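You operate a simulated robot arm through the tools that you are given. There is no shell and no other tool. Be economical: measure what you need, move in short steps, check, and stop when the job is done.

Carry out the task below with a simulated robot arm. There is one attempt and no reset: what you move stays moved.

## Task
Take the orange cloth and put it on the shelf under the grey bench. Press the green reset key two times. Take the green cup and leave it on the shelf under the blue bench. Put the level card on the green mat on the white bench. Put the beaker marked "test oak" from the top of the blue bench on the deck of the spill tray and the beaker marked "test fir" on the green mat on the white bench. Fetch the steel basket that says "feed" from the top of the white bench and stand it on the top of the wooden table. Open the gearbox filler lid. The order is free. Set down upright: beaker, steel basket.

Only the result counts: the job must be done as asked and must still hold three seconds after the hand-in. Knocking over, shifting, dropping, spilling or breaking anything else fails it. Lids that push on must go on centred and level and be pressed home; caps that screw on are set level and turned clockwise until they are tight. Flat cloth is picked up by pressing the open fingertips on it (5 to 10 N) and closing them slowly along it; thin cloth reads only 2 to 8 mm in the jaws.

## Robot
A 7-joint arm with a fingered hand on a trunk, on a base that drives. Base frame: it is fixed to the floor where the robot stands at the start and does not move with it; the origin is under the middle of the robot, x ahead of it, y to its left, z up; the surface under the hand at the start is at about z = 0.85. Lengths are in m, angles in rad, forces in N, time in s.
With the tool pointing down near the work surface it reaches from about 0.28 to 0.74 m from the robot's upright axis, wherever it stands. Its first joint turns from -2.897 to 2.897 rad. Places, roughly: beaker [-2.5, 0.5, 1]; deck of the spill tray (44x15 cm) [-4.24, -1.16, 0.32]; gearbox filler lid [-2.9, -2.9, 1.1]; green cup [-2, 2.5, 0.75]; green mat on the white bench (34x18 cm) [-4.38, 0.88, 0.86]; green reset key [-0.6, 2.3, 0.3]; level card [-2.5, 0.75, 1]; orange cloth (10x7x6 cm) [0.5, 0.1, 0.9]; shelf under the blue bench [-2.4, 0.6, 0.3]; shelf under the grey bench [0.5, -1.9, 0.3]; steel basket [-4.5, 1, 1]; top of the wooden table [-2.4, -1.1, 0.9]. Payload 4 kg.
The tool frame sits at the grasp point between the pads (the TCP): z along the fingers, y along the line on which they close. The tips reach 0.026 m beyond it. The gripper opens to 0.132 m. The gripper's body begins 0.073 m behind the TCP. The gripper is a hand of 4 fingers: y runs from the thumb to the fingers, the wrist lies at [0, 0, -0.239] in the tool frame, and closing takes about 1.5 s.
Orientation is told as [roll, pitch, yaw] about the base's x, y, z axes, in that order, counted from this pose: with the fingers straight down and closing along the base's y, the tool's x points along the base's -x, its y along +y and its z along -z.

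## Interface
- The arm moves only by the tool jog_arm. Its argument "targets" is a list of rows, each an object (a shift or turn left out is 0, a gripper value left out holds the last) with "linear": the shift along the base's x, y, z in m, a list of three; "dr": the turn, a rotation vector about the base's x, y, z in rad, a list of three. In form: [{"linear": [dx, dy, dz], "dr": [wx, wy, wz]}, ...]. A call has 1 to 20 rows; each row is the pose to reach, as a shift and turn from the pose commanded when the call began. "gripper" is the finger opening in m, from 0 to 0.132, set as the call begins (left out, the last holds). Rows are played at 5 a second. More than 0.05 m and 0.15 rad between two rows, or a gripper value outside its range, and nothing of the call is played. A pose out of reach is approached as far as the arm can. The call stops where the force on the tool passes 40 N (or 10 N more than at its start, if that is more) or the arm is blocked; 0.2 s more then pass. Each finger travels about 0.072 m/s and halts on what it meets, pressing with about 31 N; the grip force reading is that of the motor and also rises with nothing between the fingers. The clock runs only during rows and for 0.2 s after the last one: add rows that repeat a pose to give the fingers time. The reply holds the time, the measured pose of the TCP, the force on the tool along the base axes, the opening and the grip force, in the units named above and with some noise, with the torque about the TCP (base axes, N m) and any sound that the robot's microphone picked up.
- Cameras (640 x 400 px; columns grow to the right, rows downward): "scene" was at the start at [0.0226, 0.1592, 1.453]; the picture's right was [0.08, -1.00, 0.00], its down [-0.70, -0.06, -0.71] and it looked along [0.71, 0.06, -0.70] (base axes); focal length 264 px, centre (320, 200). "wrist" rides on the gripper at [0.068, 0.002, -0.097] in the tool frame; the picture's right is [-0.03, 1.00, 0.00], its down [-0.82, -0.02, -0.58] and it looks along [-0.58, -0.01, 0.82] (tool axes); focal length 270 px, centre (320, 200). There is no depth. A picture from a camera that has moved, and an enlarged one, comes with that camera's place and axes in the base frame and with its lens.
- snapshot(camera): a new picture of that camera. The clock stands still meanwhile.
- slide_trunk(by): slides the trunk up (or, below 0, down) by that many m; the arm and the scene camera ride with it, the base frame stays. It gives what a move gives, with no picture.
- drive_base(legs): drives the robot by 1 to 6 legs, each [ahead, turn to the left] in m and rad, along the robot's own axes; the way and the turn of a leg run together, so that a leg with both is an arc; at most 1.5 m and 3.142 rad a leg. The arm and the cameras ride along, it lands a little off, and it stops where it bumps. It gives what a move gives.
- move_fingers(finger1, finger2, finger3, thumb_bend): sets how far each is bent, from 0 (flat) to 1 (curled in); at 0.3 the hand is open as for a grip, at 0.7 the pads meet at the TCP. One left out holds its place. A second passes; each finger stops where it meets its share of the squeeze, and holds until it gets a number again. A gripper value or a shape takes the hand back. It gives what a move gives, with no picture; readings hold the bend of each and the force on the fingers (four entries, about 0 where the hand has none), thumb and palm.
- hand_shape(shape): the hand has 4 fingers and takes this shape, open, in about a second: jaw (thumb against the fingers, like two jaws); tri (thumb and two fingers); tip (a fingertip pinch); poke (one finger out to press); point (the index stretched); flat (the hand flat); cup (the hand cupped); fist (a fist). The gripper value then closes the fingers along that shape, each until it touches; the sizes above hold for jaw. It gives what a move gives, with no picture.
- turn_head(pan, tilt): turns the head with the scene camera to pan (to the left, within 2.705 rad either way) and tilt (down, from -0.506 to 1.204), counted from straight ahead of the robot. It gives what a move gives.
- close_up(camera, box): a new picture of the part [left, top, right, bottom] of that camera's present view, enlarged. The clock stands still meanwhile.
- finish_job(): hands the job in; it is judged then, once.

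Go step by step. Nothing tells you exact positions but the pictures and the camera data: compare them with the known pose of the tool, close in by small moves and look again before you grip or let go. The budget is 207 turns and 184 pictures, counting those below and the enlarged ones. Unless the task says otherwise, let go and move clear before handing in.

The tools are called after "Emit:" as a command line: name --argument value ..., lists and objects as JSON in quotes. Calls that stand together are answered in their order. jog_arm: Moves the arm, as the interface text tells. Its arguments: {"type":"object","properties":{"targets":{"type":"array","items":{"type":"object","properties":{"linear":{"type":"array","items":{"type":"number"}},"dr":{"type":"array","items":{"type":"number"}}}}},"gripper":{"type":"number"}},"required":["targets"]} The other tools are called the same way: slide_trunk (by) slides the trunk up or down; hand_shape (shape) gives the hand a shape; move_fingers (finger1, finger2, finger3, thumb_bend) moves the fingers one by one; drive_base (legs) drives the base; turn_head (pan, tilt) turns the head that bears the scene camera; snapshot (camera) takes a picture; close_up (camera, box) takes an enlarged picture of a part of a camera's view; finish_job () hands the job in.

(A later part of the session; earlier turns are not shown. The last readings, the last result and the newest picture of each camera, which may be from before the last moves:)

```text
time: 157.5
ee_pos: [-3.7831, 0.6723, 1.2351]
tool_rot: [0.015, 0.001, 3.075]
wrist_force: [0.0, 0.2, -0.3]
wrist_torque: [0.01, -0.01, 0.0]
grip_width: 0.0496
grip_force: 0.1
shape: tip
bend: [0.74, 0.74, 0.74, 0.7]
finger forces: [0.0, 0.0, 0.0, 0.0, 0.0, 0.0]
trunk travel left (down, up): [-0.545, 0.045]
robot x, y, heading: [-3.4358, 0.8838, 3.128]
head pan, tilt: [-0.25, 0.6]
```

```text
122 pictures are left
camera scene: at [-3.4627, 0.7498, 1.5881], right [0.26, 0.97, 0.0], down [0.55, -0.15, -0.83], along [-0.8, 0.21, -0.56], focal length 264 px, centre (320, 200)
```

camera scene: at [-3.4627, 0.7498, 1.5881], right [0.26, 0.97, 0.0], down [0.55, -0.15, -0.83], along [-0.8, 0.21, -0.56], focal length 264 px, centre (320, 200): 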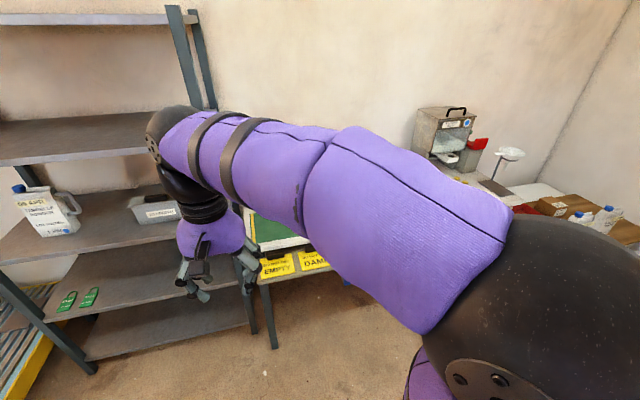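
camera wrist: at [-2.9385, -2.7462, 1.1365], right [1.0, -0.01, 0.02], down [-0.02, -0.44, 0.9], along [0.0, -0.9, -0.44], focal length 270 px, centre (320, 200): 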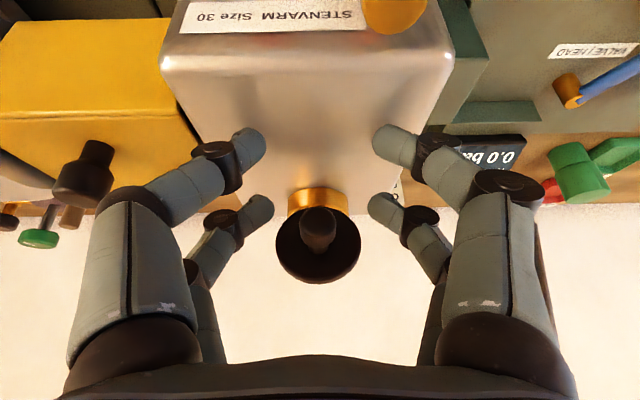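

The lid is clearly open. Now the arm hides the white bench, so I'll bring the hand over the bench edge, high up, and use the wrist camera.

Emit:
hand_shape --shape "jaw"

Emit:
jog_arm --targets '[{"linear": [-0.02, 0.04, 0.02], "dr": [0, 0, 0.033]}, {"linear": [-0.04, 0.08, 0.03], "dr": [0, 0, 0.066]}, {"linear": [-0.06, 0.12, 0.04], "dr": [0, 0, 0.066]}, {"linear": [-0.08, 0.16, 0.05], "dr": [0, 0, 0.066]}, {"linear": [-0.1, 0.2, 0.05], "dr": [0, 0, 0.066]}, {"linear": [-0.13, 0.24, 0.05], "dr": [0, 0, 0.066]}, {"linear": [-0.16, 0.27, 0.05], "dr": [0, 0, 0.066]}]'

Emit:
snapshot --camera "wrist"

Emit:
snapshot --camera "scene"

```text
time: 158.4
ee_pos: [-3.7825, 0.6733, 1.2355]
tool_rot: [0.014, 0.0, 3.075]
wrist_force: [0.0, -0.3, 0.8]
wrist_torque: [0.0, 0.0, 0.01]
grip_width: 0.1316
grip_force: 0.0
shape: jaw
bend: [0.3, 0.3, 0.3, 0.3]
finger forces: [0.0, 0.0, 0.1, 0.1, 0.1, 0.0]
trunk travel left (down, up): [-0.545, 0.045]
robot x, y, heading: [-3.4396, 0.8787, 3.133]
head pan, tilt: [-0.25, 0.6]
```

```text
time: 160.0
ee_pos: [-3.9465, 0.9434, 1.2826]
tool_rot: [0.013, 0.002, 3.142]
wrist_force: [-0.9, 0.4, 0.5]
wrist_torque: [0.01, 0.01, -0.02]
grip_width: 0.132
grip_force: 0.1
shape: jaw
bend: [0.3, 0.3, 0.3, 0.3]
finger forces: [0.0, 0.1, 0.0, 0.0, 0.1, 0.1]
trunk travel left (down, up): [-0.545, 0.045]
robot x, y, heading: [-3.4362, 0.8816, 3.129]
head pan, tilt: [-0.25, 0.6]
```

```text
121 pictures are left
camera wrist: at [-3.8769, 0.9423, 1.3806], right [-0.03, -1.0, 0.01], down [-0.82, 0.03, 0.58], along [-0.58, 0.0, -0.82], focal length 270 px, centre (320, 200)
```

wrist: 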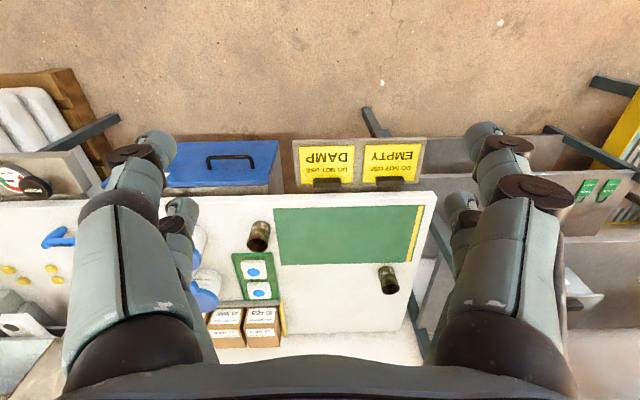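

```text
120 pictures are left
camera scene: at [-3.4635, 0.7503, 1.5881], right [0.26, 0.97, 0.0], down [0.55, -0.15, -0.82], along [-0.8, 0.21, -0.57], focal length 264 px, centre (320, 200)
```

scene: 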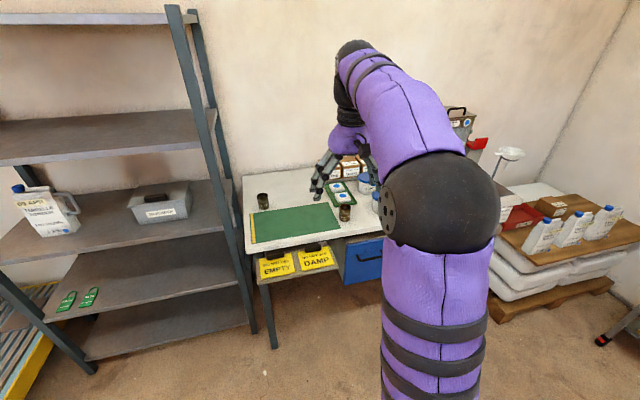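

Emit:
close_up --camera "wrist" --box '[160, 180, 440, 355]'

Emit:
close_up --camera "scene" --box '[240, 90, 560, 290]'

```text
2.29 times, centred on (300, 268) of wrist
camera zoom: at [-3.8769, 0.9423, 1.3806], right [-0.03, -1.0, 0.01], down [-0.82, 0.03, 0.58], along [-0.58, 0.0, -0.82], focal length 618 px, centre (366, 46)
```

zoom: 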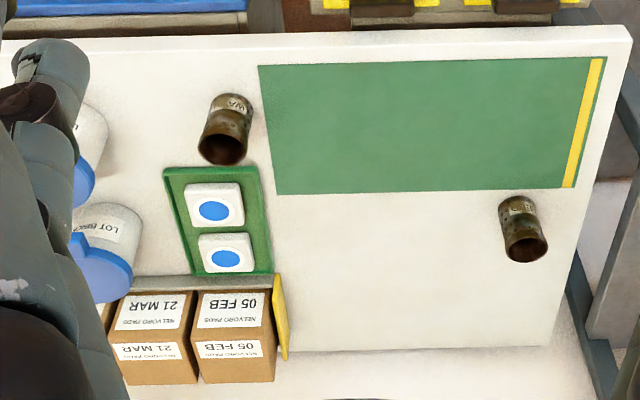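

```text
2.00 times, centred on (400, 190) of scene
camera zoom: at [-3.4635, 0.7503, 1.5881], right [0.26, 0.97, 0.0], down [0.55, -0.15, -0.82], along [-0.8, 0.21, -0.57], focal length 529 px, centre (160, 220)
```

zoom: 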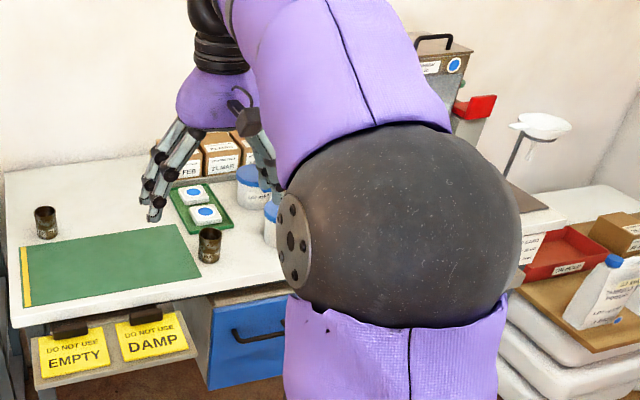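

Two small dark steel baskets stand by the mat: one near (-4.32, 1.09), one near (-4.50, 0.76). I'll read their labels.

Emit:
close_up --camera "scene" --box '[252, 186, 276, 216]'

Emit:
close_up --camera "scene" --box '[333, 196, 357, 226]'

Emit:
close_up --camera "wrist" --box '[240, 215, 276, 255]'

Emit:
close_up --camera "wrist" --box '[370, 260, 406, 300]'

```text
13.33 times, centred on (264, 201) of scene
camera zoom: at [-3.4635, 0.7503, 1.5881], right [0.26, 0.97, 0.0], down [0.55, -0.15, -0.82], along [-0.8, 0.21, -0.57], focal length 3527 px, centre (1067, 187)
```

zoom: 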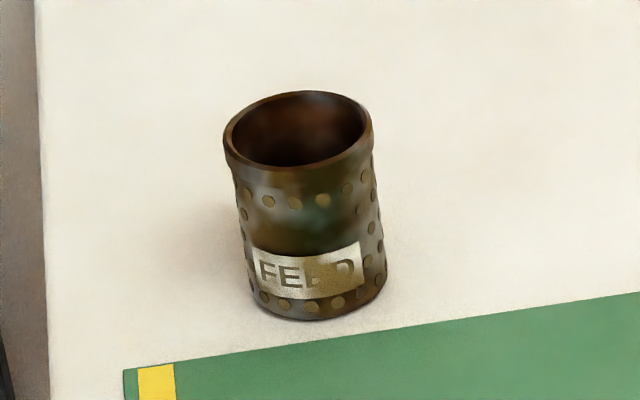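

```text
13.33 times, centred on (345, 211) of scene
camera zoom: at [-3.4635, 0.7503, 1.5881], right [0.26, 0.97, 0.0], down [0.55, -0.15, -0.82], along [-0.8, 0.21, -0.57], focal length 3527 px, centre (-13, 53)
```

zoom: 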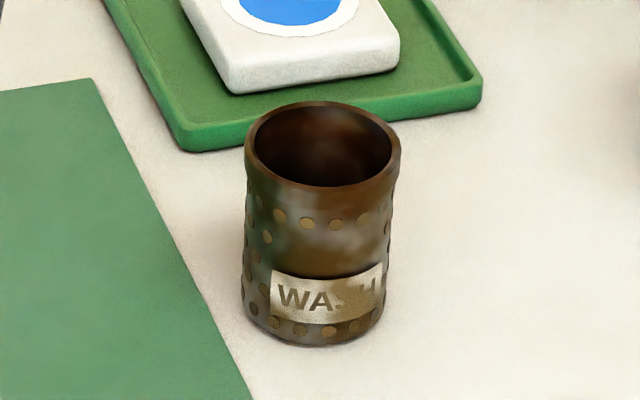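

```text
10.00 times, centred on (258, 235) of wrist
camera zoom: at [-3.8769, 0.9423, 1.3806], right [-0.03, -1.0, 0.01], down [-0.82, 0.03, 0.58], along [-0.58, 0.0, -0.82], focal length 2703 px, centre (940, -150)
```

zoom: 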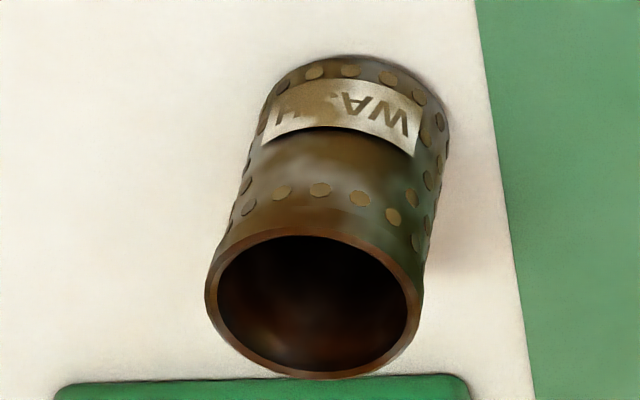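

```text
10.00 times, centred on (388, 280) of wrist
camera zoom: at [-3.8769, 0.9423, 1.3806], right [-0.03, -1.0, 0.01], down [-0.82, 0.03, 0.58], along [-0.58, 0.0, -0.82], focal length 2703 px, centre (-360, -600)
```

zoom: 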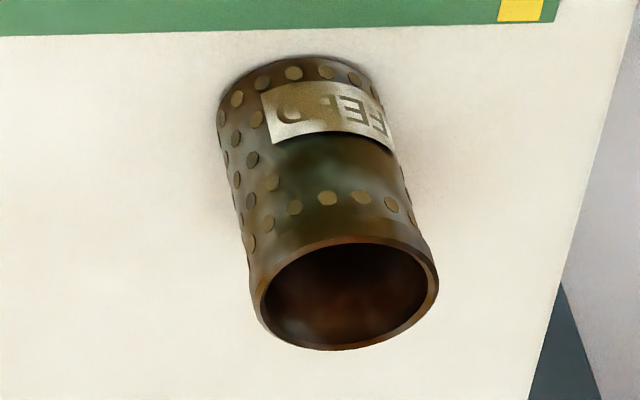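

The FEED basket is at (-4.491, 0.757), 5 cm wide, z 0.86–0.93. Driving closer and moving above it.

Emit:
drive_base --legs '[[0.4, 0]]'

Emit:
jog_arm --targets '[{"linear": [-0.02, -0.04, -0.02]}, {"linear": [-0.05, -0.07, -0.04]}, {"linear": [-0.08, -0.1, -0.06]}, {"linear": [-0.11, -0.13, -0.08]}, {"linear": [-0.13, -0.16, -0.1]}, {"linear": [-0.135, -0.182, -0.13]}, {"linear": [-0.135, -0.182, -0.17]}]' --gripper 0.09

Emit:
snapshot --camera "wrist"

```text
time: 162.5
ee_pos: [-4.3514, 0.9481, 1.2846]
tool_rot: [0.013, 0.001, 3.14]
wrist_force: [-1.0, -0.1, -0.7]
wrist_torque: [0.0, 0.0, -0.04]
grip_width: 0.1322
grip_force: 0.1
shape: jaw
bend: [0.3, 0.3, 0.3, 0.3]
finger forces: [0.1, 0.0, 0.0, 0.0, 0.0, 0.0]
trunk travel left (down, up): [-0.545, 0.045]
robot x, y, heading: [-3.8431, 0.8893, 3.131]
head pan, tilt: [-0.25, 0.6]
```

```text
time: 164.1
ee_pos: [-4.4872, 0.7619, 1.1148]
tool_rot: [0.014, -0.001, 3.141]
wrist_force: [-0.6, 0.3, 0.5]
wrist_torque: [0.02, -0.03, -0.02]
grip_width: 0.09
grip_force: 0.0
shape: jaw
bend: [0.68, 0.68, 0.68, 0.6]
finger forces: [0.0, 0.0, 0.0, 0.0, 0.1, 0.1]
trunk travel left (down, up): [-0.545, 0.045]
robot x, y, heading: [-3.844, 0.8878, 3.126]
head pan, tilt: [-0.25, 0.6]
```

```text
113 pictures are left
camera wrist: at [-4.4182, 0.7627, 1.2118], right [-0.03, -1.0, 0.01], down [-0.82, 0.03, 0.58], along [-0.58, 0.0, -0.82], focal length 270 px, centre (320, 200)
```

wrist: 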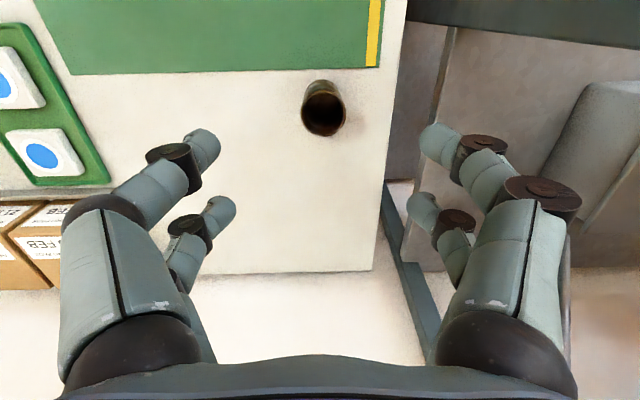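

The basket is centred between the pads. Descending and gripping.

Emit:
jog_arm --targets '[{"linear": [-0.009, -0.006, -0.045]}, {"linear": [-0.009, -0.006, -0.09]}, {"linear": [-0.009, -0.006, -0.135]}, {"linear": [-0.009, -0.006, -0.18]}, {"linear": [-0.009, -0.006, -0.212]}]'

Emit:
snapshot --camera "wrist"

```text
time: 165.3
ee_pos: [-4.4939, 0.7572, 0.901]
tool_rot: [0.014, 0.0, 3.14]
wrist_force: [0.2, -1.0, -0.4]
wrist_torque: [-0.02, 0.01, -0.01]
grip_width: 0.0904
grip_force: 0.1
shape: jaw
bend: [0.68, 0.68, 0.68, 0.6]
finger forces: [0.0, 0.0, 0.1, 0.1, 0.0, 0.0]
trunk travel left (down, up): [-0.545, 0.045]
robot x, y, heading: [-3.8418, 0.8862, 3.133]
head pan, tilt: [-0.25, 0.6]
```

```text
112 pictures are left
camera wrist: at [-4.4257, 0.7566, 0.9982], right [-0.03, -1.0, 0.01], down [-0.82, 0.03, 0.58], along [-0.58, 0.0, -0.82], focal length 270 px, centre (320, 200)
```

wrist: 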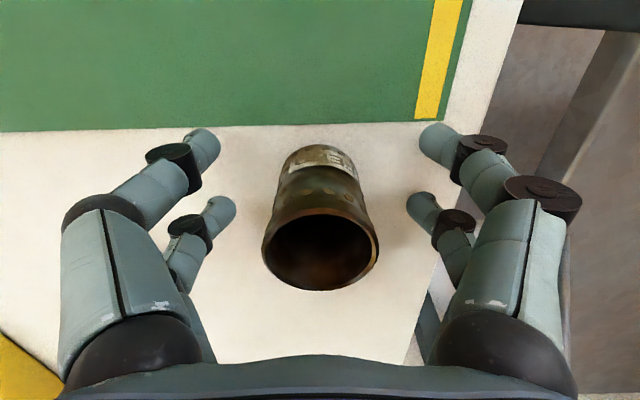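

Emit:
jog_arm --targets '[{}, {}, {}, {}, {}]' --gripper 0.0

Emit:
jog_arm --targets '[{"linear": [0, 0, 0.03]}, {"linear": [0, 0.01, 0.08]}, {"linear": [0, 0.03, 0.12]}, {"linear": [0.01, 0.06, 0.15]}, {"linear": [0.03, 0.1, 0.15]}]'

Emit:
snapshot --camera "wrist"

```text
time: 166.5
ee_pos: [-4.4945, 0.7562, 0.9021]
tool_rot: [0.013, 0.003, 3.141]
wrist_force: [-0.6, 0.3, -1.1]
wrist_torque: [0.0, 0.04, -0.02]
grip_width: 0.0031
grip_force: 30.9
shape: jaw
bend: [0.61, 0.74, 0.74, 0.7]
finger forces: [0.0, 26.0, 26.0, 0.0, 0.0, 0.1]
trunk travel left (down, up): [-0.545, 0.045]
robot x, y, heading: [-3.8448, 0.8854, 3.133]
head pan, tilt: [-0.25, 0.6]
```

```text
refused: row 2 steps farther than a row can; nothing moved
```

```text
111 pictures are left
camera wrist: at [-4.4256, 0.7566, 0.9988], right [-0.03, -1.0, 0.01], down [-0.82, 0.03, 0.58], along [-0.58, 0.0, -0.82], focal length 270 px, centre (320, 200)
```

wrist: 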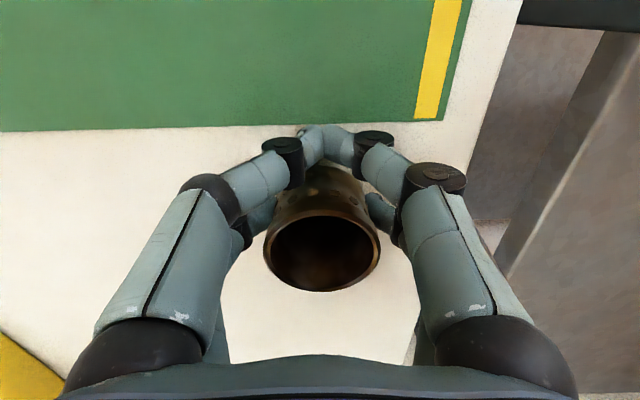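

Only the far pair holds it; the basket is about 1.5 cm farther. I'll reopen, shift, and regrip.

Emit:
jog_arm --targets '[{}, {}, {}, {}, {}]' --gripper 0.09

Emit:
jog_arm --targets '[{"linear": [-0.008, 0, 0]}, {"linear": [-0.015, 0, 0]}, {"linear": [-0.015, 0, 0]}]'

Emit:
jog_arm --targets '[{}, {}, {}, {}, {}]' --gripper 0.0

Emit:
snapshot --camera "wrist"

```text
time: 167.7
ee_pos: [-4.4945, 0.757, 0.9012]
tool_rot: [0.013, 0.001, 3.141]
wrist_force: [-1.0, -0.1, 0.5]
wrist_torque: [-0.02, 0.01, 0.05]
grip_width: 0.0896
grip_force: 0.1
shape: jaw
bend: [0.69, 0.69, 0.69, 0.6]
finger forces: [0.1, 0.1, 0.1, 0.0, 0.0, 0.0]
trunk travel left (down, up): [-0.545, 0.045]
robot x, y, heading: [-3.8445, 0.8866, 3.132]
head pan, tilt: [-0.25, 0.6]
```

```text
time: 168.5
ee_pos: [-4.5095, 0.7579, 0.9023]
tool_rot: [0.016, 0.004, 3.14]
wrist_force: [0.3, 0.7, 0.4]
wrist_torque: [0.0, -0.04, 0.02]
grip_width: 0.0898
grip_force: 0.0
shape: jaw
bend: [0.69, 0.69, 0.69, 0.6]
finger forces: [0.0, 0.0, 0.0, 0.0, 0.0, 0.1]
trunk travel left (down, up): [-0.545, 0.045]
robot x, y, heading: [-3.8422, 0.8862, 3.134]
head pan, tilt: [-0.25, 0.6]
```

```text
time: 169.7
ee_pos: [-4.5096, 0.7578, 0.9021]
tool_rot: [0.015, 0.002, 3.141]
wrist_force: [-0.1, 0.9, -0.3]
wrist_torque: [0.03, -0.02, 0.0]
grip_width: 0.0224
grip_force: 31.0
shape: jaw
bend: [0.73, 0.73, 0.73, 0.7]
finger forces: [31.1, 29.8, 29.0, 0.0, 24.5, 0.0]
trunk travel left (down, up): [-0.545, 0.045]
robot x, y, heading: [-3.8423, 0.8865, 3.129]
head pan, tilt: [-0.25, 0.6]
```

```text
110 pictures are left
camera wrist: at [-4.4416, 0.7571, 0.9989], right [-0.03, -1.0, 0.01], down [-0.82, 0.03, 0.58], along [-0.58, 0.0, -0.82], focal length 270 px, centre (320, 200)
```

wrist: 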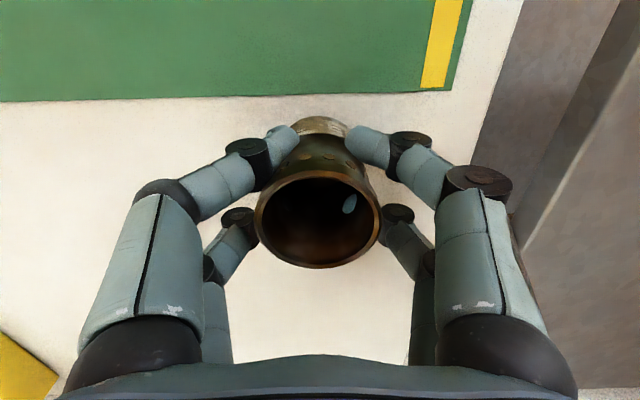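

All four fingers hold it. Lifting and backing off.

Emit:
jog_arm --targets '[{"linear": [0, 0, 0.03]}, {"linear": [0, 0, 0.075]}, {"linear": [0, 0.01, 0.12]}, {"linear": [0, 0.02, 0.165]}, {"linear": [0.02, 0.04, 0.2]}, {"linear": [0.05, 0.06, 0.22]}, {"linear": [0.09, 0.08, 0.23]}, {"linear": [0.13, 0.1, 0.23]}]'

Emit:
drive_base --legs '[[-0.35, 0]]'

Emit:
turn_head --pan 1.9 --tilt 0.45

Emit:
snapshot --camera "scene"

Emit:
snapshot --camera "wrist"

```text
time: 171.5
ee_pos: [-4.3784, 0.8601, 1.1324]
tool_rot: [0.014, 0.001, 3.141]
wrist_force: [0.2, 0.6, -0.8]
wrist_torque: [0.03, -0.02, 0.0]
grip_width: 0.0224
grip_force: 31.5
shape: jaw
bend: [0.73, 0.73, 0.73, 0.7]
finger forces: [31.8, 31.3, 29.5, 0.1, 25.5, 0.0]
trunk travel left (down, up): [-0.545, 0.045]
robot x, y, heading: [-3.8424, 0.886, 3.127]
head pan, tilt: [-0.25, 0.6]
```

```text
time: 173.8
ee_pos: [-4.0239, 0.858, 1.1324]
tool_rot: [0.014, 0.0, 3.137]
wrist_force: [0.2, 0.3, -0.4]
wrist_torque: [0.0, 0.0, 0.0]
grip_width: 0.0223
grip_force: 31.0
shape: jaw
bend: [0.73, 0.73, 0.73, 0.7]
finger forces: [31.9, 31.5, 29.6, 0.0, 25.6, 0.0]
trunk travel left (down, up): [-0.545, 0.045]
robot x, y, heading: [-3.4861, 0.8791, 3.127]
head pan, tilt: [-0.25, 0.6]
```

```text
time: 175.8
ee_pos: [-4.0234, 0.8562, 1.132]
tool_rot: [0.013, -0.001, 3.138]
wrist_force: [0.7, 0.6, -0.6]
wrist_torque: [0.02, 0.01, -0.02]
grip_width: 0.0224
grip_force: 31.2
shape: jaw
bend: [0.73, 0.73, 0.73, 0.7]
finger forces: [31.9, 31.4, 29.4, 0.1, 25.5, 0.0]
trunk travel left (down, up): [-0.545, 0.045]
robot x, y, heading: [-3.4883, 0.8832, 3.122]
head pan, tilt: [1.901, 0.45]
```

```text
109 pictures are left
camera scene: at [-3.4017, 0.6396, 1.6017], right [-0.95, -0.31, 0.0], down [-0.13, 0.41, -0.9], along [0.28, -0.86, -0.44], focal length 264 px, centre (320, 200)
```

scene: 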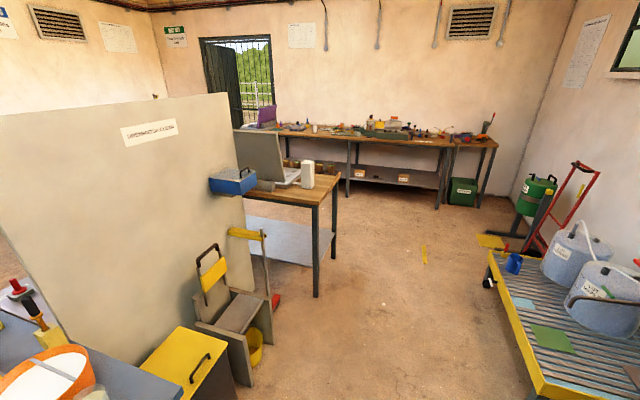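

```text
108 pictures are left
camera wrist: at [-3.9553, 0.8556, 1.2293], right [-0.03, -1.0, 0.01], down [-0.82, 0.03, 0.58], along [-0.58, 0.01, -0.82], focal length 270 px, centre (320, 200)
```

wrist: 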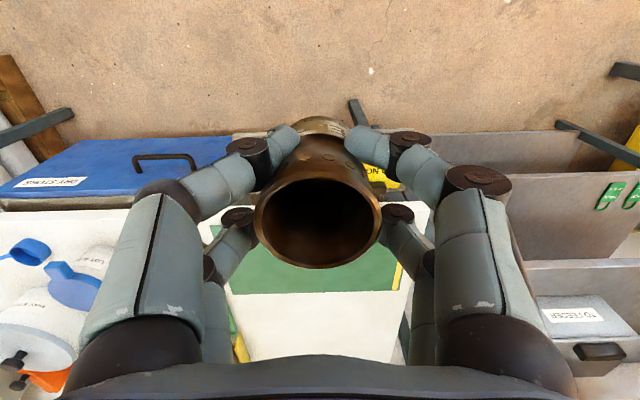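

Basket is secure. I'll drive to the west side of the wooden table and face it.

Emit:
drive_base --legs '[[0.08, 0], [0, 1.585], [1.0, 0], [0.97, 0], [0, 1.571]]'

Emit:
turn_head --pan 0.25 --tilt 0.65

Emit:
snapshot --camera "scene"

```text
time: 193.8
ee_pos: [-3.1507, -1.2762, 1.1314]
tool_rot: [0.013, 0.002, -0.397]
wrist_force: [0.2, -0.6, -0.4]
wrist_torque: [0.08, -0.04, -0.01]
grip_width: 0.0214
grip_force: 31.4
shape: jaw
bend: [0.73, 0.73, 0.73, 0.7]
finger forces: [34.3, 39.3, 31.1, 0.0, 25.6, 0.0]
trunk travel left (down, up): [-0.545, 0.045]
robot x, y, heading: [-3.6545, -1.0952, -0.606]
head pan, tilt: [1.901, 0.45]
stopped in leg 5: the robot was blocked; the commanded pose is now the measured one
```

```text
time: 195.5
ee_pos: [-3.1512, -1.2764, 1.1319]
tool_rot: [0.012, 0.002, -0.396]
wrist_force: [-0.3, 0.0, -1.0]
wrist_torque: [-0.03, -0.01, 0.01]
grip_width: 0.0214
grip_force: 30.9
shape: jaw
bend: [0.73, 0.73, 0.73, 0.7]
finger forces: [34.3, 39.3, 31.2, 0.1, 25.5, 0.0]
trunk travel left (down, up): [-0.545, 0.045]
robot x, y, heading: [-3.6559, -1.0922, -0.604]
head pan, tilt: [0.25, 0.649]
```

```text
107 pictures are left
camera scene: at [-3.5353, -0.9666, 1.5838], right [-0.35, -0.94, 0.0], down [-0.57, 0.21, -0.8], along [0.75, -0.28, -0.6], focal length 264 px, centre (320, 200)
```

scene: 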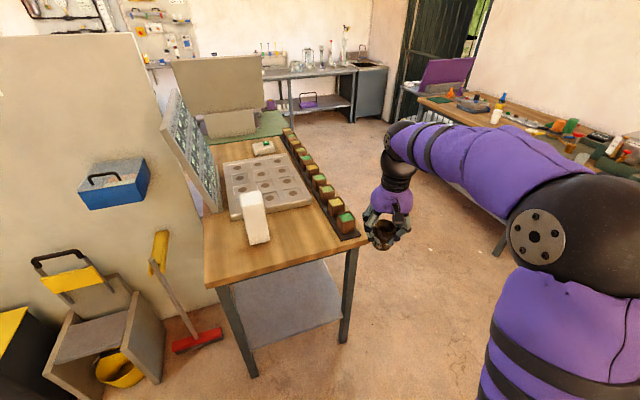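

The turn was blocked part-way; I need to see what was touched before moving again.

Emit:
snapshot --camera "wrist"

Emit:
turn_head --pan -2.3 --tilt 0.7

Emit:
snapshot --camera "scene"

Emit:
turn_head --pan 2.5 --tilt 0.7

Emit:
snapshot --camera "scene"

```text
106 pictures are left
camera wrist: at [-3.213, -1.2496, 1.2288], right [0.41, 0.91, 0.01], down [0.74, -0.34, 0.58], along [0.53, -0.23, -0.82], focal length 270 px, centre (320, 200)
```

wrist: 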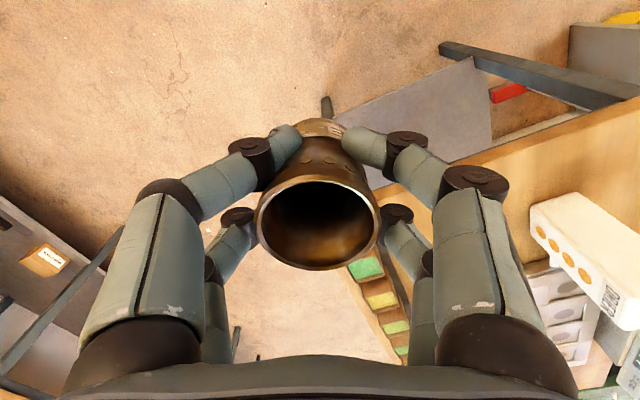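

```text
time: 197.8
ee_pos: [-3.1507, -1.2777, 1.1312]
tool_rot: [0.013, 0.002, -0.395]
wrist_force: [-0.3, -0.4, -0.6]
wrist_torque: [0.0, -0.03, 0.03]
grip_width: 0.0213
grip_force: 31.3
shape: jaw
bend: [0.73, 0.73, 0.73, 0.7]
finger forces: [34.3, 39.4, 31.3, 0.0, 25.4, 0.1]
trunk travel left (down, up): [-0.545, 0.045]
robot x, y, heading: [-3.6589, -1.0966, -0.599]
head pan, tilt: [-2.3, 0.7]
```

```text
105 pictures are left
camera scene: at [-3.6993, -0.9564, 1.5795], right [-0.24, 0.97, 0.0], down [0.63, 0.15, -0.77], along [-0.74, -0.18, -0.64], focal length 264 px, centre (320, 200)
```

scene: 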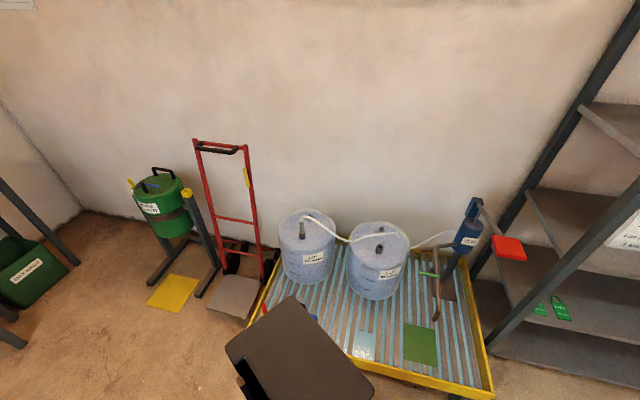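

```text
time: 201.6
ee_pos: [-3.1517, -1.2766, 1.1317]
tool_rot: [0.012, 0.001, -0.396]
wrist_force: [0.3, -0.9, -0.7]
wrist_torque: [-0.02, -0.02, 0.0]
grip_width: 0.0211
grip_force: 31.0
shape: jaw
bend: [0.73, 0.73, 0.73, 0.7]
finger forces: [34.4, 39.4, 31.2, 0.0, 25.4, 0.0]
trunk travel left (down, up): [-0.545, 0.045]
robot x, y, heading: [-3.656, -1.0947, -0.602]
head pan, tilt: [2.499, 0.7]
```

```text
104 pictures are left
camera scene: at [-3.6438, -0.8559, 1.5795], right [0.95, 0.32, 0.0], down [0.2, -0.61, -0.77], along [-0.24, 0.73, -0.64], focal length 264 px, centre (320, 200)
```

scene: 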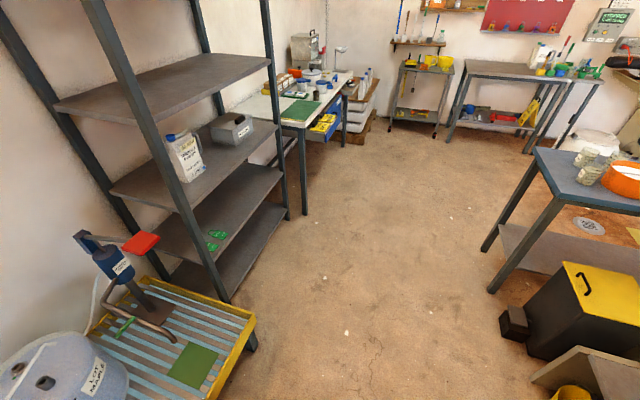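

Nothing appears displaced: the robot's rear came against the spill tray's edge while turning. I'll move ahead away from it, then finish the turn.

Emit:
drive_base --legs '[[0.14, 0], [0, 0.6]]'

Emit:
turn_head --pan 0.3 --tilt 0.75

Emit:
snapshot --camera "scene"

```text
time: 204.7
ee_pos: [-3.0219, -1.0424, 1.1322]
tool_rot: [0.011, 0.002, 0.196]
wrist_force: [0.0, -0.2, -1.0]
wrist_torque: [0.01, 0.03, 0.01]
grip_width: 0.0211
grip_force: 30.8
shape: jaw
bend: [0.73, 0.73, 0.73, 0.71]
finger forces: [37.5, 41.7, 31.4, 0.0, 24.6, 0.0]
trunk travel left (down, up): [-0.545, 0.045]
robot x, y, heading: [-3.539, -1.1742, -0.009]
head pan, tilt: [2.499, 0.7]
```

```text
time: 206.8
ee_pos: [-3.0223, -1.0422, 1.1316]
tool_rot: [0.012, 0.002, 0.195]
wrist_force: [0.0, 1.0, -1.1]
wrist_torque: [0.02, -0.02, -0.03]
grip_width: 0.0212
grip_force: 31.2
shape: jaw
bend: [0.73, 0.73, 0.73, 0.71]
finger forces: [37.5, 41.7, 31.5, 0.0, 24.6, 0.0]
trunk travel left (down, up): [-0.545, 0.045]
robot x, y, heading: [-3.5429, -1.1766, -0.009]
head pan, tilt: [0.3, 0.75]
```

```text
103 pictures are left
camera scene: at [-3.5192, -0.9979, 1.5752], right [0.29, -0.96, 0.0], down [-0.65, -0.2, -0.73], along [0.7, 0.21, -0.68], focal length 264 px, centre (320, 200)
```

scene: 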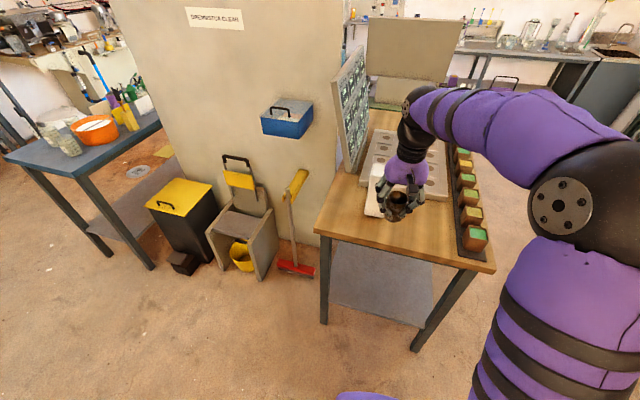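

I'll shift the hand right to y≈-1.17 and drive ahead so the basket is over the free strip.

Emit:
jog_arm --targets '[{"linear": [0, -0.04, 0], "dr": [0, 0, -0.07]}, {"linear": [0, -0.08, 0], "dr": [0, 0, -0.14]}, {"linear": [0, -0.12, 0], "dr": [0, 0, -0.195]}, {"linear": [0, -0.13, 0], "dr": [0, 0, -0.195]}]'

Emit:
drive_base --legs '[[0.18, 0]]'

Emit:
snapshot --camera "wrist"

Emit:
snapshot --camera "scene"

```text
time: 207.8
ee_pos: [-3.0235, -1.1741, 1.1318]
tool_rot: [0.013, 0.003, -0.001]
wrist_force: [0.0, -1.2, 0.0]
wrist_torque: [0.03, 0.0, -0.04]
grip_width: 0.021
grip_force: 30.8
shape: jaw
bend: [0.73, 0.73, 0.73, 0.71]
finger forces: [37.0, 41.7, 31.6, 0.1, 24.9, 0.0]
trunk travel left (down, up): [-0.545, 0.045]
robot x, y, heading: [-3.5403, -1.1752, -0.01]
head pan, tilt: [0.3, 0.75]
```

```text
time: 209.3
ee_pos: [-2.8435, -1.1734, 1.1318]
tool_rot: [0.014, 0.005, 0.004]
wrist_force: [-0.7, 0.8, -0.9]
wrist_torque: [-0.01, -0.01, 0.0]
grip_width: 0.0212
grip_force: 30.9
shape: jaw
bend: [0.73, 0.73, 0.73, 0.71]
finger forces: [37.0, 41.6, 31.6, 0.0, 24.7, 0.0]
trunk travel left (down, up): [-0.545, 0.045]
robot x, y, heading: [-3.3623, -1.1781, -0.009]
head pan, tilt: [0.3, 0.75]
```

```text
102 pictures are left
camera wrist: at [-2.9111, -1.173, 1.2283], right [0.02, 1.0, 0.01], down [0.82, -0.03, 0.57], along [0.58, 0.0, -0.82], focal length 270 px, centre (320, 200)
```

wrist: 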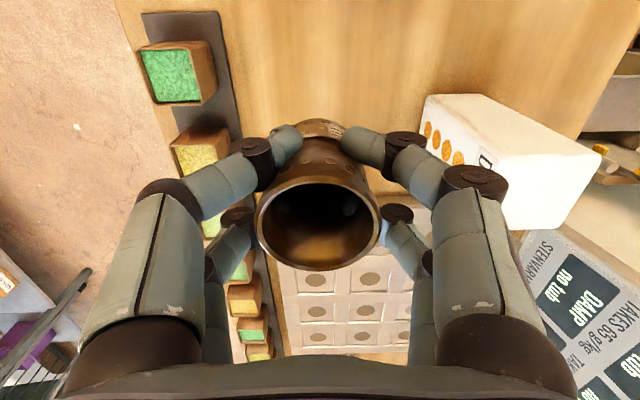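

```text
101 pictures are left
camera scene: at [-3.3404, -0.9997, 1.5752], right [0.29, -0.96, 0.0], down [-0.65, -0.2, -0.73], along [0.7, 0.21, -0.68], focal length 264 px, centre (320, 200)
```

scene: 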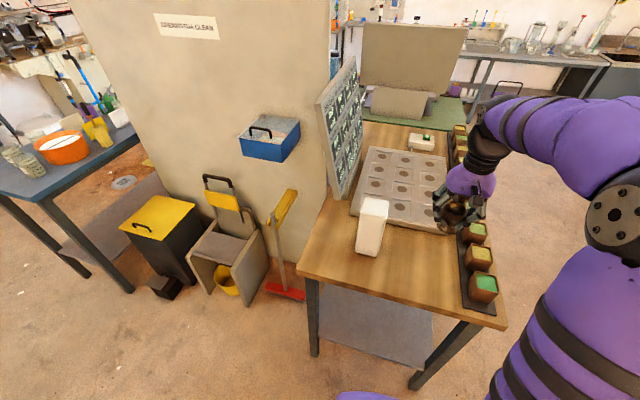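

The landing spot beneath is bare wood with margins on both sides. Lowering.

Emit:
jog_arm --targets '[{"linear": [-0.01, 0, -0.045]}, {"linear": [-0.01, 0, -0.09]}, {"linear": [-0.01, 0, -0.135]}, {"linear": [-0.01, 0, -0.175]}]'

Emit:
snapshot --camera "wrist"

Emit:
close_up --camera "scene" --box '[340, 160, 520, 272]'

```text
time: 210.3
ee_pos: [-2.8529, -1.1724, 0.9553]
tool_rot: [0.012, 0.003, 0.003]
wrist_force: [0.3, -0.3, -1.1]
wrist_torque: [0.02, 0.01, 0.0]
grip_width: 0.0211
grip_force: 31.0
shape: jaw
bend: [0.73, 0.73, 0.73, 0.71]
finger forces: [38.8, 42.3, 31.7, 0.0, 25.4, 0.0]
trunk travel left (down, up): [-0.545, 0.045]
robot x, y, heading: [-3.3609, -1.1773, -0.011]
head pan, tilt: [0.3, 0.75]
```

```text
100 pictures are left
camera wrist: at [-2.9212, -1.1709, 1.0521], right [0.02, 1.0, 0.01], down [0.82, -0.03, 0.58], along [0.58, 0.0, -0.82], focal length 270 px, centre (320, 200)
```

wrist: 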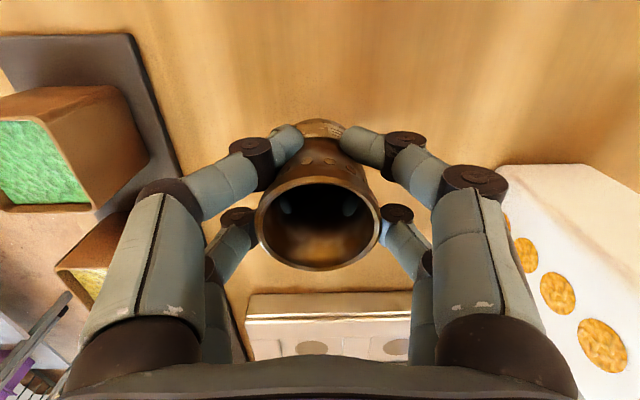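

```text
3.56 times, centred on (430, 216) of scene
camera zoom: at [-3.3408, -0.9997, 1.5753], right [0.29, -0.96, 0.0], down [-0.65, -0.2, -0.73], along [0.7, 0.21, -0.68], focal length 940 px, centre (-71, 143)
```

zoom: 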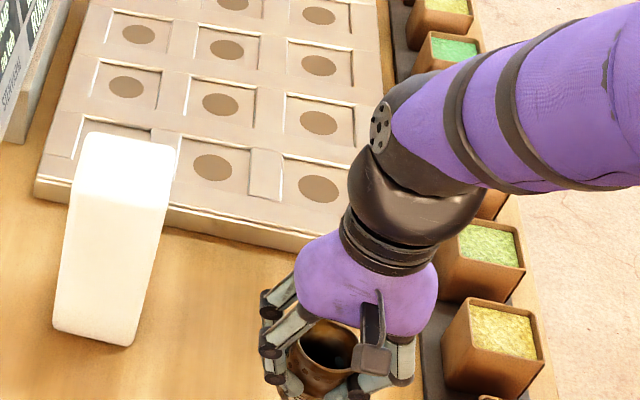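

Emit:
jog_arm --targets '[{"linear": [0, 0, -0.008]}, {"linear": [0, 0, -0.016]}, {"linear": [0, 0, -0.022]}, {"linear": [0, 0, -0.026]}]'

```text
time: 211.3
ee_pos: [-2.853, -1.1725, 0.9312]
tool_rot: [0.014, 0.002, 0.002]
wrist_force: [-0.1, 0.3, 0.3]
wrist_torque: [-0.02, -0.02, 0.01]
grip_width: 0.0208
grip_force: 30.5
shape: jaw
bend: [0.73, 0.73, 0.73, 0.71]
finger forces: [39.1, 42.6, 31.6, 0.0, 25.5, 0.0]
trunk travel left (down, up): [-0.545, 0.045]
robot x, y, heading: [-3.3617, -1.1784, -0.007]
head pan, tilt: [0.3, 0.75]
```

Emit:
jog_arm --targets '[{"linear": [0, 0, -0.003]}, {"linear": [0, 0, -0.006]}, {"linear": [0, 0, -0.008]}]'

```text
time: 212.1
ee_pos: [-2.8532, -1.174, 0.9236]
tool_rot: [0.012, 0.002, 0.001]
wrist_force: [-0.3, -0.2, -1.4]
wrist_torque: [0.04, -0.01, 0.04]
grip_width: 0.0207
grip_force: 31.2
shape: jaw
bend: [0.73, 0.73, 0.73, 0.71]
finger forces: [39.1, 42.7, 31.7, 0.1, 25.6, 0.1]
trunk travel left (down, up): [-0.545, 0.045]
robot x, y, heading: [-3.3646, -1.175, -0.007]
head pan, tilt: [0.3, 0.75]
```

Emit:
jog_arm --targets '[{"linear": [0, 0, -0.003]}, {"linear": [0, 0, -0.006]}, {"linear": [0, 0, -0.008]}]'

Emit:
close_up --camera "wrist" --box '[220, 80, 420, 205]'

```text
time: 212.9
ee_pos: [-2.8534, -1.1738, 0.9142]
tool_rot: [0.014, 0.002, 0.002]
wrist_force: [0.3, 0.8, 0.0]
wrist_torque: [-0.02, 0.03, -0.01]
grip_width: 0.0209
grip_force: 31.2
shape: jaw
bend: [0.73, 0.73, 0.73, 0.71]
finger forces: [39.3, 42.8, 31.7, 0.0, 25.5, 0.0]
trunk travel left (down, up): [-0.545, 0.045]
robot x, y, heading: [-3.3606, -1.1752, -0.007]
head pan, tilt: [0.3, 0.75]
```

```text
3.20 times, centred on (320, 142) of wrist
camera zoom: at [-2.9218, -1.1727, 1.0113], right [0.02, 1.0, 0.01], down [0.82, -0.03, 0.58], along [0.58, 0.0, -0.82], focal length 865 px, centre (320, 384)
```

zoom: 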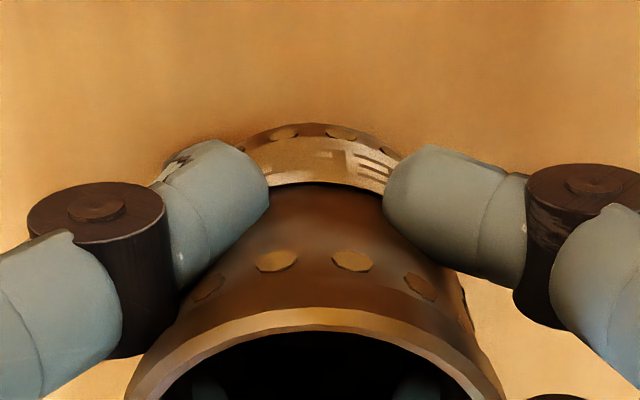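

Emit:
jog_arm --targets '[{"linear": [0, 0, -0.003]}, {"linear": [0, 0, -0.006]}]'

Emit:
jog_arm --targets '[{"linear": [0, 0, -0.003]}, {"linear": [0, 0, -0.005]}]'

```text
time: 213.5
ee_pos: [-2.8529, -1.1733, 0.9107]
tool_rot: [0.012, -0.002, 0.003]
wrist_force: [-0.8, -0.3, 17.4]
wrist_torque: [0.11, -0.1, -0.01]
grip_width: 0.0213
grip_force: 31.6
shape: jaw
bend: [0.73, 0.73, 0.73, 0.71]
finger forces: [41.5, 43.6, 32.7, 0.0, 27.2, 0.0]
trunk travel left (down, up): [-0.545, 0.045]
robot x, y, heading: [-3.364, -1.1748, -0.011]
head pan, tilt: [0.3, 0.75]
```

```text
time: 214.0
ee_pos: [-2.8528, -1.173, 0.9102]
tool_rot: [0.012, -0.007, 0.0]
wrist_force: [-5.2, -0.6, 22.2]
wrist_torque: [0.12, 0.04, 0.04]
grip_width: 0.0217
grip_force: 30.8
shape: jaw
bend: [0.73, 0.73, 0.74, 0.71]
finger forces: [45.3, 45.1, 34.8, 0.0, 29.2, 0.0]
trunk travel left (down, up): [-0.545, 0.045]
robot x, y, heading: [-3.3647, -1.1776, -0.008]
head pan, tilt: [0.3, 0.75]
stopped in row 2: the force on the tool passed its limit at 42 N (the readings are from after the stop); the commanded pose is now the measured one
```

The basket stands on the table. Relaxing slightly and releasing.

Emit:
jog_arm --targets '[{"linear": [0, 0, 0.001]}, {"linear": [0, 0, 0.001]}]'

Emit:
jog_arm --targets '[{}, {}, {}, {}, {}]' --gripper 0.08

Emit:
snapshot --camera "wrist"

```text
time: 214.6
ee_pos: [-2.8528, -1.1738, 0.9089]
tool_rot: [0.013, -0.008, 0.001]
wrist_force: [-2.9, 1.4, 23.2]
wrist_torque: [0.22, -0.04, 0.03]
grip_width: 0.0214
grip_force: 31.6
shape: jaw
bend: [0.73, 0.73, 0.74, 0.71]
finger forces: [45.3, 46.1, 34.4, 0.1, 28.6, 0.0]
trunk travel left (down, up): [-0.545, 0.045]
robot x, y, heading: [-3.3645, -1.1796, -0.012]
head pan, tilt: [0.3, 0.75]
```

```text
time: 215.8
ee_pos: [-2.8526, -1.1752, 0.9069]
tool_rot: [0.012, -0.003, 0.002]
wrist_force: [0.5, 0.3, 0.7]
wrist_torque: [-0.01, 0.0, 0.0]
grip_width: 0.0796
grip_force: 0.1
shape: jaw
bend: [0.71, 0.71, 0.71, 0.7]
finger forces: [0.1, 0.1, 0.1, 0.0, 0.1, 0.0]
trunk travel left (down, up): [-0.545, 0.045]
robot x, y, heading: [-3.3671, -1.1754, -0.01]
head pan, tilt: [0.3, 0.75]
```

```text
97 pictures are left
camera wrist: at [-2.9206, -1.1731, 1.0047], right [0.02, 1.0, 0.01], down [0.81, -0.03, 0.58], along [0.58, 0.0, -0.81], focal length 270 px, centre (320, 200)
```

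wrist: 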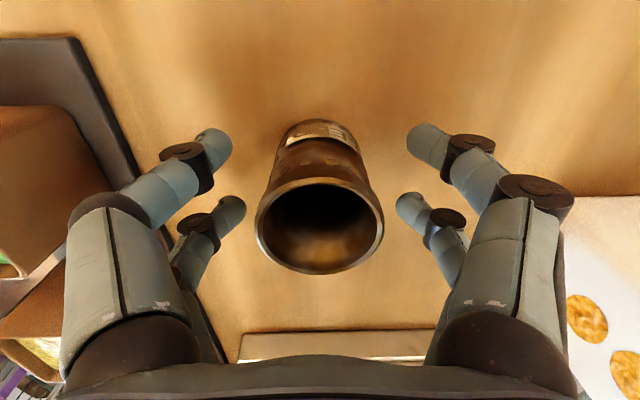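

The basket is upright. Raising the hand and heading to the blue bench.

Emit:
jog_arm --targets '[{"linear": [0, 0, 0.045]}, {"linear": [0, 0, 0.09]}, {"linear": [0, 0, 0.135]}, {"linear": [0, 0, 0.18]}, {"linear": [0, 0, 0.225]}, {"linear": [0, 0, 0.27]}]'

Emit:
snapshot --camera "wrist"

Emit:
drive_base --legs '[[-0.14, 0], [0, 1.571], [1.4, 0], [0.2, 0], [0, -1.571]]'

Emit:
turn_head --pan 0.0 --tilt 0.65

Emit:
snapshot --camera "scene"

```text
time: 217.2
ee_pos: [-2.8509, -1.173, 1.1795]
tool_rot: [0.012, -0.002, 0.001]
wrist_force: [-0.4, 0.2, 0.3]
wrist_torque: [0.02, -0.01, 0.02]
grip_width: 0.0797
grip_force: 0.0
shape: jaw
bend: [0.71, 0.71, 0.71, 0.7]
finger forces: [0.0, 0.0, 0.0, 0.1, 0.0, 0.0]
trunk travel left (down, up): [-0.545, 0.045]
robot x, y, heading: [-3.3605, -1.1782, -0.009]
head pan, tilt: [0.3, 0.75]
```

```text
96 pictures are left
camera wrist: at [-2.9193, -1.1728, 1.276], right [0.02, 1.0, 0.01], down [0.81, -0.03, 0.58], along [0.58, 0.0, -0.81], focal length 270 px, centre (320, 200)
```

wrist: 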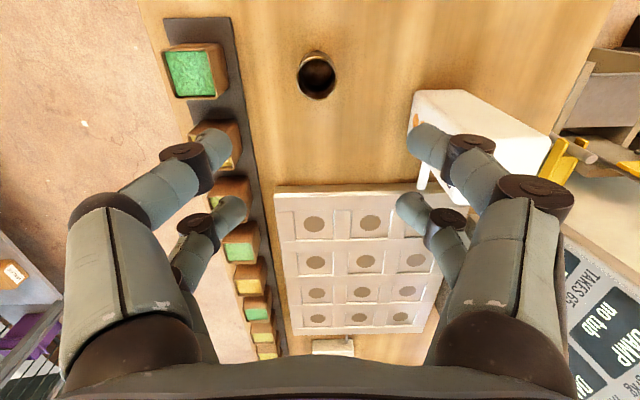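

```text
time: 234.6
ee_pos: [-2.9865, 0.4406, 1.1785]
tool_rot: [0.013, -0.002, 0.044]
wrist_force: [0.1, -0.1, 0.6]
wrist_torque: [0.01, 0.0, 0.02]
grip_width: 0.0796
grip_force: 0.0
shape: jaw
bend: [0.71, 0.71, 0.71, 0.7]
finger forces: [0.0, 0.1, 0.0, 0.1, 0.0, 0.0]
trunk travel left (down, up): [-0.545, 0.045]
robot x, y, heading: [-3.4985, 0.4163, 0.03]
head pan, tilt: [0.3, 0.75]
```

```text
time: 235.4
ee_pos: [-2.986, 0.4406, 1.1779]
tool_rot: [0.012, -0.004, 0.046]
wrist_force: [0.6, -0.6, 0.1]
wrist_torque: [0.01, -0.03, 0.0]
grip_width: 0.0797
grip_force: 0.1
shape: jaw
bend: [0.71, 0.71, 0.71, 0.7]
finger forces: [0.0, 0.0, 0.0, 0.0, 0.1, 0.0]
trunk travel left (down, up): [-0.545, 0.045]
robot x, y, heading: [-3.5003, 0.4129, 0.032]
head pan, tilt: [0.0, 0.649]
```

```text
95 pictures are left
camera scene: at [-3.4753, 0.5687, 1.5838], right [0.03, -1.0, 0.0], down [-0.6, -0.02, -0.8], along [0.8, 0.03, -0.6], focal length 264 px, centre (320, 200)
```

scene: 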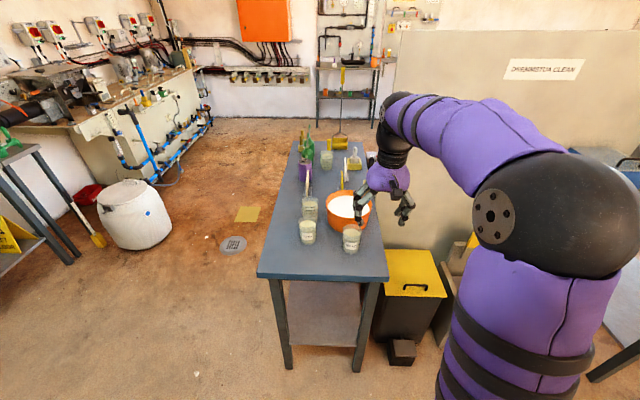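

Emit:
close_up --camera "scene" --box '[260, 120, 420, 270]'

Emit:
close_up --camera "scene" --box '[290, 185, 380, 255]'

Emit:
snapshot --camera "wrist"

```text
2.67 times, centred on (340, 195) of scene
camera zoom: at [-3.4753, 0.5687, 1.5838], right [0.03, -1.0, 0.0], down [-0.6, -0.02, -0.8], along [0.8, 0.03, -0.6], focal length 705 px, centre (267, 213)
```

zoom: 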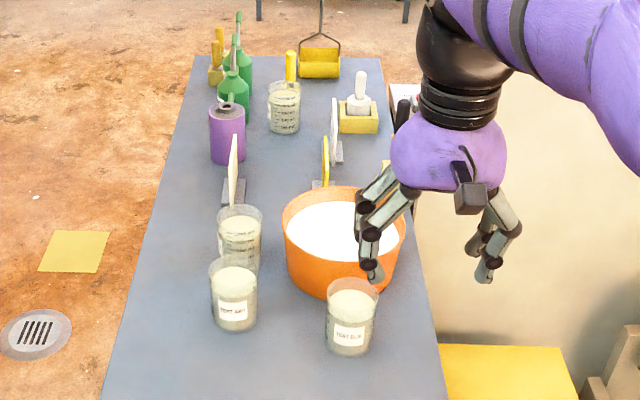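

```text
5.71 times, centred on (335, 220) of scene
camera zoom: at [-3.4753, 0.5687, 1.5838], right [0.03, -1.0, 0.0], down [-0.6, -0.02, -0.8], along [0.8, 0.03, -0.6], focal length 1512 px, centre (234, 86)
```

zoom: 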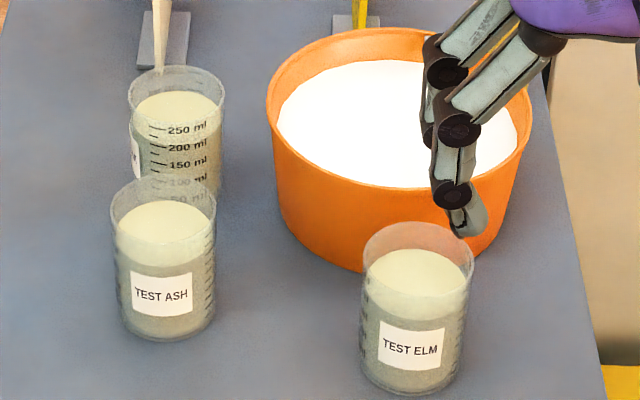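

```text
92 pictures are left
camera wrist: at [-3.0544, 0.438, 1.2753], right [-0.02, 1.0, 0.01], down [0.81, 0.01, 0.58], along [0.58, 0.02, -0.81], focal length 270 px, centre (320, 200)
```

wrist: 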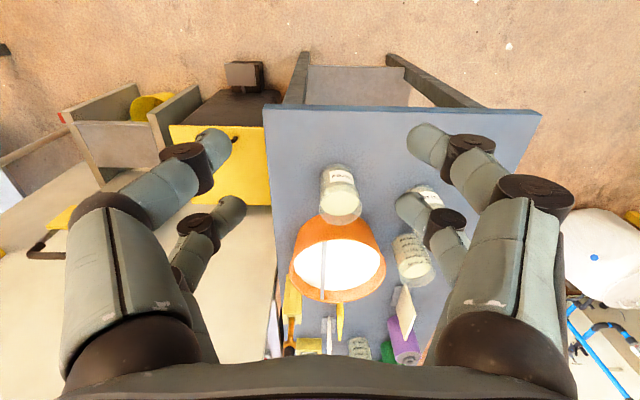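

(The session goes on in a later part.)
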